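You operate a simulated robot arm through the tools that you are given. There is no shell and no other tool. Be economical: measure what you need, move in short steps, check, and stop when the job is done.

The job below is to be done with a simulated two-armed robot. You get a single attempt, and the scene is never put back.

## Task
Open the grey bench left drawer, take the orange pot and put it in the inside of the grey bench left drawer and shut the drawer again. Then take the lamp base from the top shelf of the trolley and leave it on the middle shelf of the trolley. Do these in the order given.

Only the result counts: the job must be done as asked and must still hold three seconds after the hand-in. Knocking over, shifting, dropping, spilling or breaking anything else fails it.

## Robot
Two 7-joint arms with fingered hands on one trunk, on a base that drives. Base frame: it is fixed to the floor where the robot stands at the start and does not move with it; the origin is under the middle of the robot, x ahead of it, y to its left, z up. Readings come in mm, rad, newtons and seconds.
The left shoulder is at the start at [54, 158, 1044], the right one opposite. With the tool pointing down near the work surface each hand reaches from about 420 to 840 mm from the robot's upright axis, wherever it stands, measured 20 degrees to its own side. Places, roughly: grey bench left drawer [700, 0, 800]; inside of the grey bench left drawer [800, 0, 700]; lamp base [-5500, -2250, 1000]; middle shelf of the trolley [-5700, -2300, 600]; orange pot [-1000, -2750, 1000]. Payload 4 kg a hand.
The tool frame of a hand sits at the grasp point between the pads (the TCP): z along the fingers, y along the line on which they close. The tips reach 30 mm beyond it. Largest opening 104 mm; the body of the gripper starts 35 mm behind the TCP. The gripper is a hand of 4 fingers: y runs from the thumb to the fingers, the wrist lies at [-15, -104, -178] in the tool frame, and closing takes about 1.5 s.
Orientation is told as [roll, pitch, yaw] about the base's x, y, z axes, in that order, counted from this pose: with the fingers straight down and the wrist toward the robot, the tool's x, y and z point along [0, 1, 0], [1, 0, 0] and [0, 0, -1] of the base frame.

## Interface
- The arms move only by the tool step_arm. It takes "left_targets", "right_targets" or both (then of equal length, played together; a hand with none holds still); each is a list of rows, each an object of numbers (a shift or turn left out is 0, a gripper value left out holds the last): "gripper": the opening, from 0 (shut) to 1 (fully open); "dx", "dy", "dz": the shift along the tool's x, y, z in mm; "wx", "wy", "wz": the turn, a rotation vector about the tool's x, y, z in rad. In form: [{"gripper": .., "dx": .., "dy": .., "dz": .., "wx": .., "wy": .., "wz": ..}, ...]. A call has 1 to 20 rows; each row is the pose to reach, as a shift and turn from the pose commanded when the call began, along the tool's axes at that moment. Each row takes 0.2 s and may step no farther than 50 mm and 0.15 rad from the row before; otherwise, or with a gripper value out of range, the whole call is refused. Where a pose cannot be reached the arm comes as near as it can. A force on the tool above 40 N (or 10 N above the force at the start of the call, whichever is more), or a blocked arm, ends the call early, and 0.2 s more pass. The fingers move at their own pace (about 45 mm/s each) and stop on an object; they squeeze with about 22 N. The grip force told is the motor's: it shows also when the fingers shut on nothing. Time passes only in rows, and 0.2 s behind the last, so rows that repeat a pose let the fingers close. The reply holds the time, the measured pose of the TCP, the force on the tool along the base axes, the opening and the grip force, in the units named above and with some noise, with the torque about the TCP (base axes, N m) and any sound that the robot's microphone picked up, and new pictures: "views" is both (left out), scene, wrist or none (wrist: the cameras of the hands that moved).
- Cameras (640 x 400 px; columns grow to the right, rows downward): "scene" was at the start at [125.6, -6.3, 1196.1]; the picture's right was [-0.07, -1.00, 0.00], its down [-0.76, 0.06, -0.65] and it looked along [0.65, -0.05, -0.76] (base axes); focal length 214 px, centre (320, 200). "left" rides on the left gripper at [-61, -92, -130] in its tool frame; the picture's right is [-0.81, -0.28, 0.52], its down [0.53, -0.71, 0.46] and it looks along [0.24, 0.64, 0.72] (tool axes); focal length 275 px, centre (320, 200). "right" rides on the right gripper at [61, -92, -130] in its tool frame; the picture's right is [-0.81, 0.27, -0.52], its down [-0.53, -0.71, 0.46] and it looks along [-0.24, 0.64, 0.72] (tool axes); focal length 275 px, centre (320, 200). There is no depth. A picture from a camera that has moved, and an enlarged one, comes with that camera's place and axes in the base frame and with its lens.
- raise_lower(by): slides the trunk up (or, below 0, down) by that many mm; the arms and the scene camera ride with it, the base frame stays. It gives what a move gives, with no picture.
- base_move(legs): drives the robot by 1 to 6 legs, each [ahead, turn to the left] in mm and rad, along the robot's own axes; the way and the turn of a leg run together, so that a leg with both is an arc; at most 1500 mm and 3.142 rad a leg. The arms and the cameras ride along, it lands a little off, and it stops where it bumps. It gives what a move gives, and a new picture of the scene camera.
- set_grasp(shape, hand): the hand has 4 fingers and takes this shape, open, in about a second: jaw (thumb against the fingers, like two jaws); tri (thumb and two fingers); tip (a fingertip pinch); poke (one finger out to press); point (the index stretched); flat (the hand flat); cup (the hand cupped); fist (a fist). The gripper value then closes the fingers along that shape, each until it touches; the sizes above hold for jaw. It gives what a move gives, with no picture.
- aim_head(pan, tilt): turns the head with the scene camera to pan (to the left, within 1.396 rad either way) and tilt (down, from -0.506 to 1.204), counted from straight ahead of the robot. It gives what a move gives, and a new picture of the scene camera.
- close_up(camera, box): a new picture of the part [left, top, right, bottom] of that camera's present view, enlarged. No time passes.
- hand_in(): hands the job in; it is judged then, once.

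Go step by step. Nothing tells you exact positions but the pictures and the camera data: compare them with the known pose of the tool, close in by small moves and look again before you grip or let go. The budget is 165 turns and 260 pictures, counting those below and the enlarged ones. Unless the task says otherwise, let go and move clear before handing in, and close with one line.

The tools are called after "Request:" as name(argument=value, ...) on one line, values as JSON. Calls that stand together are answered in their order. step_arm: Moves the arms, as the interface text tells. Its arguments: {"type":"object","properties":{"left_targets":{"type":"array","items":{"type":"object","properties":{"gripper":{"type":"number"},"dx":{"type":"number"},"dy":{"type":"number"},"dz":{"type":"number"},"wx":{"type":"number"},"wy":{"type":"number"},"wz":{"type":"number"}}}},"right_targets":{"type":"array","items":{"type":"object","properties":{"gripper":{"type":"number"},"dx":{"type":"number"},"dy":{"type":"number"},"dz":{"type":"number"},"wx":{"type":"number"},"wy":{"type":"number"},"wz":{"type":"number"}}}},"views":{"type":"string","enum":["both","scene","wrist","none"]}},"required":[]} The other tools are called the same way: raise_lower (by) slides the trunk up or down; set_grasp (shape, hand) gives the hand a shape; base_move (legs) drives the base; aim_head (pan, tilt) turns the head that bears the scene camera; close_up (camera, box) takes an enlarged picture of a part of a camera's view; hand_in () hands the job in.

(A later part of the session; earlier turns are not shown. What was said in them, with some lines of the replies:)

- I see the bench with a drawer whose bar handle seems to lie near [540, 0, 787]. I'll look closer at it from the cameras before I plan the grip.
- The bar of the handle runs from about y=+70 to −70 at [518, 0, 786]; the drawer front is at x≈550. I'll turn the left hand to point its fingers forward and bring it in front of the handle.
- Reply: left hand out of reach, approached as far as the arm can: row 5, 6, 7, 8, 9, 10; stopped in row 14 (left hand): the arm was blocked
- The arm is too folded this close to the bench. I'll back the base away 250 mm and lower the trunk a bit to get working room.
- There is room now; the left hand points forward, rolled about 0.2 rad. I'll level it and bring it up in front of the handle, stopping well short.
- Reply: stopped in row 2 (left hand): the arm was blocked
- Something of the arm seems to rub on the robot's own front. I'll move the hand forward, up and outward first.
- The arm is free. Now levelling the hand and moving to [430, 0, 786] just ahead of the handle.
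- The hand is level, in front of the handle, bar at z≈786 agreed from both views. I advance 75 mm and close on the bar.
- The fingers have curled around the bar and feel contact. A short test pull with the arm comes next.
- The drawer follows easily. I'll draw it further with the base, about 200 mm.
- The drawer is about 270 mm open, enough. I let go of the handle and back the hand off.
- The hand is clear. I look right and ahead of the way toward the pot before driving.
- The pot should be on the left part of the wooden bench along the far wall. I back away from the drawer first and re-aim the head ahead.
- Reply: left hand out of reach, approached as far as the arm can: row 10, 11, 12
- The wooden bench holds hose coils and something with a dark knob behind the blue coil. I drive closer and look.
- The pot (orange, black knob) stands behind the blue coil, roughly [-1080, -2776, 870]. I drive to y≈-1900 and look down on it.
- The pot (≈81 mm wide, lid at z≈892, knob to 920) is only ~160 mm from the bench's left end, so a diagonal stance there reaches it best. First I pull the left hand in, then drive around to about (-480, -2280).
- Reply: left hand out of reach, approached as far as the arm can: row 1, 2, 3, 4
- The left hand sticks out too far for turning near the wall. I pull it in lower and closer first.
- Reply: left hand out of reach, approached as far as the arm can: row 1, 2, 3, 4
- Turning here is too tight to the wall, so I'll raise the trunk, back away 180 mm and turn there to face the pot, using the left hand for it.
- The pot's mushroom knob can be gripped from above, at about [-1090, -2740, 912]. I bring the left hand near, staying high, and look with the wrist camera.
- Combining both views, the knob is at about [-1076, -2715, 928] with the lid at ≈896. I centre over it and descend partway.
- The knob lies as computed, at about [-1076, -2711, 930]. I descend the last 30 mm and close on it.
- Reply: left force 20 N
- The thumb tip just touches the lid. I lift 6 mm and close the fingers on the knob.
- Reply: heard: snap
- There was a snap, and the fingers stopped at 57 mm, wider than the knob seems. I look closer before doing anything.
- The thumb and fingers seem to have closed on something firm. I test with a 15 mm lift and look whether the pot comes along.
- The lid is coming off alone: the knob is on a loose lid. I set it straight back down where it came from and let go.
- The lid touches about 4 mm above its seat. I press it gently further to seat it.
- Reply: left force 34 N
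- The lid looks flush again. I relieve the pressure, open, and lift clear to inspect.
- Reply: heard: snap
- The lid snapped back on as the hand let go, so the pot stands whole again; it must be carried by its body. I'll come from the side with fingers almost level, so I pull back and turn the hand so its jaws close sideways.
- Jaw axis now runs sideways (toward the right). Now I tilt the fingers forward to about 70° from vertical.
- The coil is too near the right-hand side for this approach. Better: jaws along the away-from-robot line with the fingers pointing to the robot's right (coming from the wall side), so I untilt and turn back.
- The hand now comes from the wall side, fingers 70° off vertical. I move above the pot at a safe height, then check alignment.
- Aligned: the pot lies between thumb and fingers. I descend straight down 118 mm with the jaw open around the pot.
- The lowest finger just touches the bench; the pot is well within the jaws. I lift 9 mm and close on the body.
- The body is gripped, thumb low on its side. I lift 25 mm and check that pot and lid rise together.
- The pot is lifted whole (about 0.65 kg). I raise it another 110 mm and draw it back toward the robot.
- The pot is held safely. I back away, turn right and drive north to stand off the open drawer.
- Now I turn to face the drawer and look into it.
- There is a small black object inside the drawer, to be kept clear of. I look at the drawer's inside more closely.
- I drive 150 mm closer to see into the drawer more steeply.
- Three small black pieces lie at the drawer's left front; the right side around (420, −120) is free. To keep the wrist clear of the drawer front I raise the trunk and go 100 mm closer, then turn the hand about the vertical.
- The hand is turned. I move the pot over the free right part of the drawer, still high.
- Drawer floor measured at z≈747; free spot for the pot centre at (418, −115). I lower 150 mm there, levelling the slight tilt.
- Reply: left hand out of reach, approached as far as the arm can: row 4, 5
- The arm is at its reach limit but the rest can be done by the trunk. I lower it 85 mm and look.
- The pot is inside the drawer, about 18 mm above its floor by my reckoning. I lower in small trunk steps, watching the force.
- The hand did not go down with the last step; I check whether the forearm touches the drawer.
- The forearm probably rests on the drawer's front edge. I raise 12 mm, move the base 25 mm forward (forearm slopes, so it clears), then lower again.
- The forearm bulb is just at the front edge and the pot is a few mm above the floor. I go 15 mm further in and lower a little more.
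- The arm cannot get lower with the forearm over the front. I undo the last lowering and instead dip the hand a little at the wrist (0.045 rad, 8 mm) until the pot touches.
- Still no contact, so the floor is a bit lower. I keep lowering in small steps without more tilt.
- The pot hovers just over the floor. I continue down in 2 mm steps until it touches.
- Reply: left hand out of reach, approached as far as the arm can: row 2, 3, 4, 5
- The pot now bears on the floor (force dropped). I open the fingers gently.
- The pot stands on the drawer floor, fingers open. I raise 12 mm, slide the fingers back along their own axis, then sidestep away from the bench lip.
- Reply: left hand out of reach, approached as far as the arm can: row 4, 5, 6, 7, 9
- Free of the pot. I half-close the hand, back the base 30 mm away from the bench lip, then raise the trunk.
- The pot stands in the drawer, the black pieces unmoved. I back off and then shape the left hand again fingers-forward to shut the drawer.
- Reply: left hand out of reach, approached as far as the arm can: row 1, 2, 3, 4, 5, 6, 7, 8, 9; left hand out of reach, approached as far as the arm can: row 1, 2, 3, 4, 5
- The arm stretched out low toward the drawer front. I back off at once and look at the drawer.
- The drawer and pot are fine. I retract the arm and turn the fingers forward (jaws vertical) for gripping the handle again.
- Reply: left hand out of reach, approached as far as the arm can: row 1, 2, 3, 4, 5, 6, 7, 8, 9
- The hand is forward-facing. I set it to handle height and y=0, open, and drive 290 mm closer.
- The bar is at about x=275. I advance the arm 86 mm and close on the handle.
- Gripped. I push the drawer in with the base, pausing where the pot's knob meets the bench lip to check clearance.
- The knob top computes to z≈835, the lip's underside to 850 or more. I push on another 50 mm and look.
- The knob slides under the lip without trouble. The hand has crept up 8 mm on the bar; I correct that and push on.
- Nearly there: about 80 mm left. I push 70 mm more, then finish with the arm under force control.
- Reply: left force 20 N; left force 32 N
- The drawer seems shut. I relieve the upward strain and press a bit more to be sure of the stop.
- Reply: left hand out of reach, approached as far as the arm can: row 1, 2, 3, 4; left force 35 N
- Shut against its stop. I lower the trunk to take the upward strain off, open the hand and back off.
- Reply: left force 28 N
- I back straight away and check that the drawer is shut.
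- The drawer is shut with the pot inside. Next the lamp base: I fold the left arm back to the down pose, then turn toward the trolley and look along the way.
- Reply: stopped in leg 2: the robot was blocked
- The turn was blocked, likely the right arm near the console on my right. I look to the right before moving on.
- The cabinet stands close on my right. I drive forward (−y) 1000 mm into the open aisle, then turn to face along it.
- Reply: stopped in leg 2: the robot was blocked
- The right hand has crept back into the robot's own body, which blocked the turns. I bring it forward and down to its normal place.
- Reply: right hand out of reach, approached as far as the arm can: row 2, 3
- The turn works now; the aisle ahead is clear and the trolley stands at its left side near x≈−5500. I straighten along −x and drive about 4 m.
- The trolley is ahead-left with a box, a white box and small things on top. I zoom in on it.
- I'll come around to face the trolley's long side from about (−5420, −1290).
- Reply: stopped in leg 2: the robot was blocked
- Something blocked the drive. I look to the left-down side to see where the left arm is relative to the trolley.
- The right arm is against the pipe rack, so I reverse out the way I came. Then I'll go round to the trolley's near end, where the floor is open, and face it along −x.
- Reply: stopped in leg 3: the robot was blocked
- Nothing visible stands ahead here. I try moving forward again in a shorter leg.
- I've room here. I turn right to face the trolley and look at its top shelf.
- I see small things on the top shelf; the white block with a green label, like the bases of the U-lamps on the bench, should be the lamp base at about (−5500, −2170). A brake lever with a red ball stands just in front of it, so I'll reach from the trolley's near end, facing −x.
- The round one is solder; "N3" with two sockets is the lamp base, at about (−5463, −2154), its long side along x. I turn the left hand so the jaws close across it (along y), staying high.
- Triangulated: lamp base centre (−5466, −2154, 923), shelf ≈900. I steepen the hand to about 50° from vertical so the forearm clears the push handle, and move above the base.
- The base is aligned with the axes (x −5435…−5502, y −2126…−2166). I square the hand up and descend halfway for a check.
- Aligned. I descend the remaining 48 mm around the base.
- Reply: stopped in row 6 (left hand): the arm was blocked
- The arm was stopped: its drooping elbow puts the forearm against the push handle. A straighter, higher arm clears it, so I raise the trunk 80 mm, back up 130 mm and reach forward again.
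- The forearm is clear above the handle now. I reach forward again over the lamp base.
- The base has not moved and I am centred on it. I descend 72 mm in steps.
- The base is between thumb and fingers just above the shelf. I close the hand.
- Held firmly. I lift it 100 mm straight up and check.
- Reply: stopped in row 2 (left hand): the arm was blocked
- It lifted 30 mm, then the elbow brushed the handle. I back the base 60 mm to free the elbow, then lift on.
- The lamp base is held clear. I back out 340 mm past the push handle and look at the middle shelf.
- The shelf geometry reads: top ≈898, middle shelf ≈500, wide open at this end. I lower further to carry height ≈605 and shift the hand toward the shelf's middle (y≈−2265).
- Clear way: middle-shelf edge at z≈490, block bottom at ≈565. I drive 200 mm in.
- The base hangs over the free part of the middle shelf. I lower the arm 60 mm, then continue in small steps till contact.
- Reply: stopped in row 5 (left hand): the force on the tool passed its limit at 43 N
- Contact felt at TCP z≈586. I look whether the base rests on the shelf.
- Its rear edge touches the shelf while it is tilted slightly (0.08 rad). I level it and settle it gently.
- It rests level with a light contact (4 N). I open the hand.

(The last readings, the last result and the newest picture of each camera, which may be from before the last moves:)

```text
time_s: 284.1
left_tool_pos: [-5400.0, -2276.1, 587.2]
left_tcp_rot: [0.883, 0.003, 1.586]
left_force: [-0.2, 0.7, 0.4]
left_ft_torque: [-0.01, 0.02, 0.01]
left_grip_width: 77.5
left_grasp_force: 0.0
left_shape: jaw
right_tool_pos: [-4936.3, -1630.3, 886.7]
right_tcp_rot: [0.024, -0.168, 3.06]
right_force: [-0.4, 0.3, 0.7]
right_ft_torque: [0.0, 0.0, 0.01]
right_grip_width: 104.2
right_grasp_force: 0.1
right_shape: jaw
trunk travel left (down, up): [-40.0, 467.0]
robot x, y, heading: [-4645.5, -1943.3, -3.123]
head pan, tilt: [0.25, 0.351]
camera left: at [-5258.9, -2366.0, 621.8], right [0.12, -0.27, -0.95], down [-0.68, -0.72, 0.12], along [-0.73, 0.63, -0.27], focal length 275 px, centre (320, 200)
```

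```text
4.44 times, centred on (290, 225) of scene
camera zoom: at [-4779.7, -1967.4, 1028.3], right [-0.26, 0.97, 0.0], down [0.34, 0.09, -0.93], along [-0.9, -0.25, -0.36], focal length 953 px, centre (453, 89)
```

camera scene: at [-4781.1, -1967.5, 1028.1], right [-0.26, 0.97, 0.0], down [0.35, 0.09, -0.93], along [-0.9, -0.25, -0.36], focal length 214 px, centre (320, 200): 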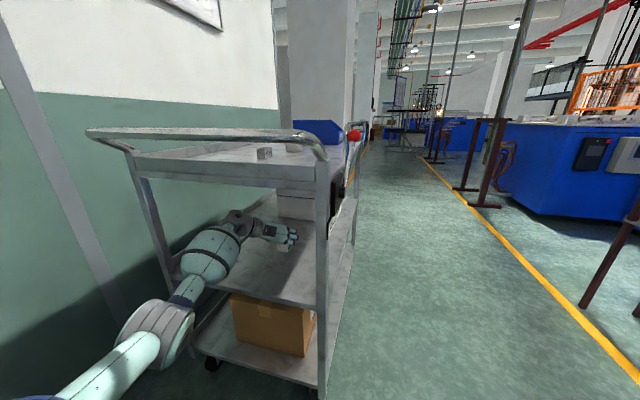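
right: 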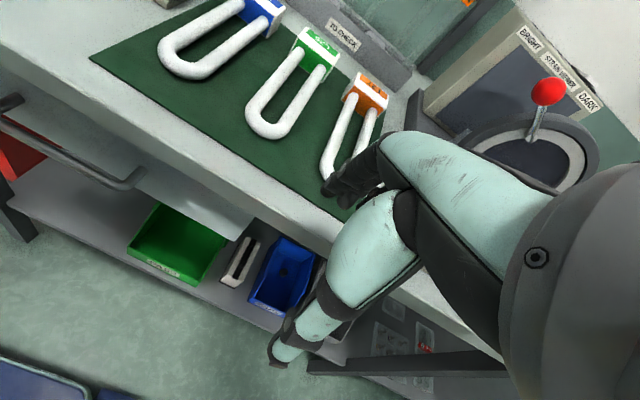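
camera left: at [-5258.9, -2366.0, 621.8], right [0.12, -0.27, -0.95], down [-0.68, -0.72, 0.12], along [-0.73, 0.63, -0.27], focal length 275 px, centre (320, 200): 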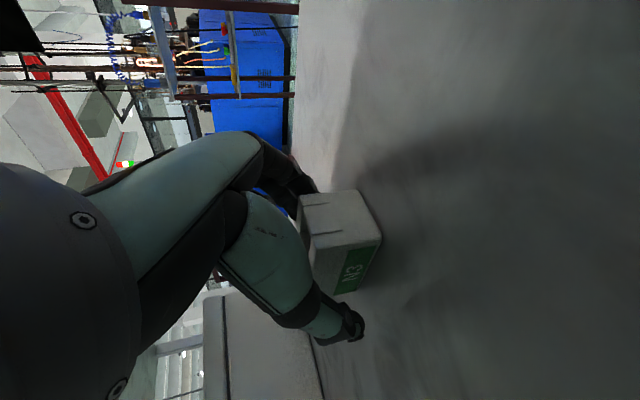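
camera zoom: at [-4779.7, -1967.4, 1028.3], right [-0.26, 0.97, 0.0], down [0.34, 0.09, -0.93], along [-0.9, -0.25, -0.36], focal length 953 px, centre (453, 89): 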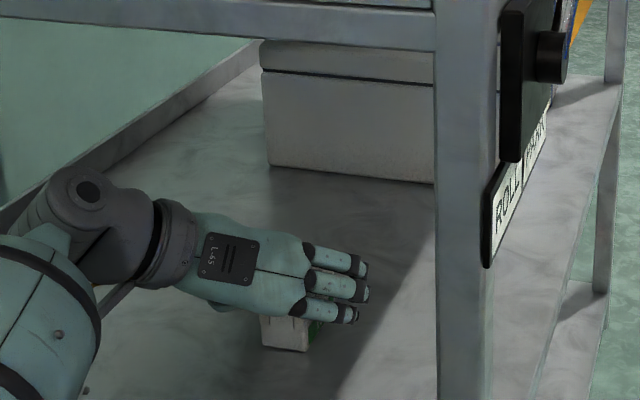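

The base stands on the middle shelf. I lift the open hand straight up 60 mm and then back out.

Request:
step_arm(left_targets=[{"dx": 8, "dz": -6.5}, {"dx": 20, "dz": -16}, {"dx": 35, "dz": -29}, {"dx": 48, "dz": -39}, {"dx": 48, "dz": -39}], views="wrist")

Request:
base_move(legs=[[-330, 0]])

Request:
close_up(camera="scene", box=[230, 130, 390, 255])

```text
time_s: 285.3
left_tool_pos: [-5399.7, -2274.5, 649.8]
left_tcp_rot: [0.885, 0.002, 1.588]
left_force: [-0.6, 0.5, -0.1]
left_ft_torque: [0.0, -0.01, -0.01]
left_grip_width: 77.7
left_grasp_force: 0.1
left_shape: jaw
right_tool_pos: [-4936.4, -1630.8, 885.7]
right_tcp_rot: [0.024, -0.165, 3.059]
right_force: [-0.1, 0.6, 0.5]
right_ft_torque: [0.0, 0.02, 0.0]
right_grip_width: 104.1
right_grasp_force: 0.0
right_shape: jaw
trunk travel left (down, up): [-40.0, 467.0]
robot x, y, heading: [-4648.7, -1941.9, -3.122]
head pan, tilt: [0.25, 0.351]
camera left: at [-5259.6, -2365.3, 684.3], right [0.12, -0.27, -0.95], down [-0.68, -0.72, 0.12], along [-0.73, 0.63, -0.27], focal length 275 px, centre (320, 200)
```

left: 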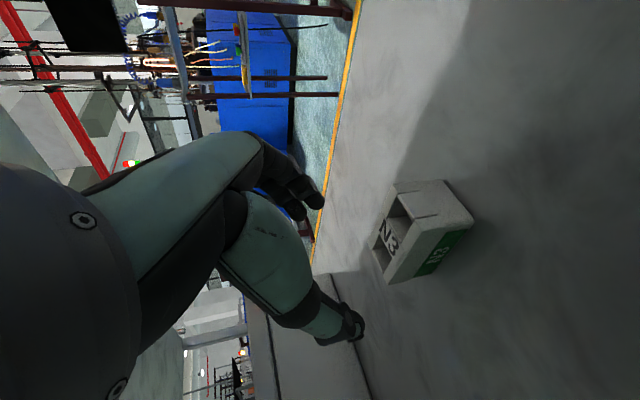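

```text
time_s: 287.6
left_tool_pos: [-5065.3, -2270.0, 650.0]
left_tcp_rot: [0.885, 0.001, 1.588]
left_force: [0.5, -0.4, 0.3]
left_ft_torque: [-0.02, 0.04, -0.02]
left_grip_width: 77.8
left_grasp_force: 0.0
left_shape: jaw
right_tool_pos: [-4602.2, -1624.4, 886.0]
right_tcp_rot: [0.024, -0.168, 3.06]
right_force: [-0.2, -0.5, -0.5]
right_ft_torque: [0.02, 0.02, -0.01]
right_grip_width: 103.8
right_grasp_force: 0.0
right_shape: jaw
trunk travel left (down, up): [-40.0, 467.0]
robot x, y, heading: [-4314.5, -1935.5, -3.125]
head pan, tilt: [0.25, 0.351]
camera scene: at [-4445.2, -1962.3, 1028.5], right [-0.26, 0.96, 0.0], down [0.34, 0.09, -0.94], along [-0.9, -0.25, -0.35], focal length 214 px, centre (320, 200)
```

scene: 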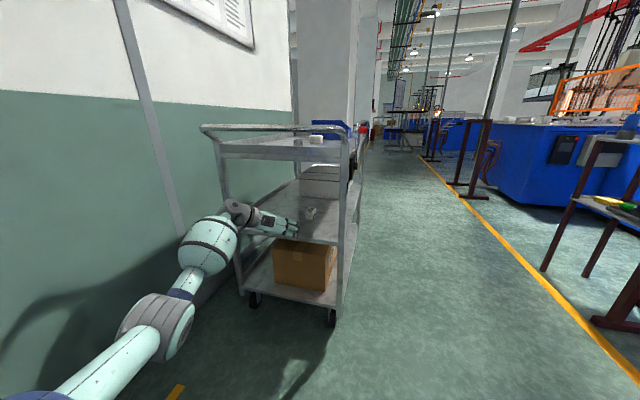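

```text
3.20 times, centred on (310, 192) of scene
camera zoom: at [-4445.2, -1962.3, 1028.5], right [-0.26, 0.96, 0.0], down [0.34, 0.09, -0.94], along [-0.9, -0.25, -0.35], focal length 686 px, centre (352, 224)
```

zoom: 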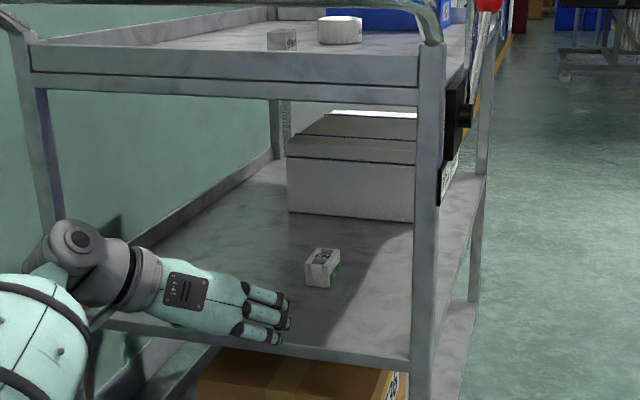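

The lamp base stands upright on the middle shelf, the other things on the trolley are where they were, and both hands are clear. I hand the job in.

Request:
hand_in()

```text
The job is handed in.
```

The orange pot is in the grey bench's left drawer with the drawer shut, and the lamp base is on the trolley's middle shelf. The pot's lid came loose on my first grip, but I put it straight back and heard it snap on.
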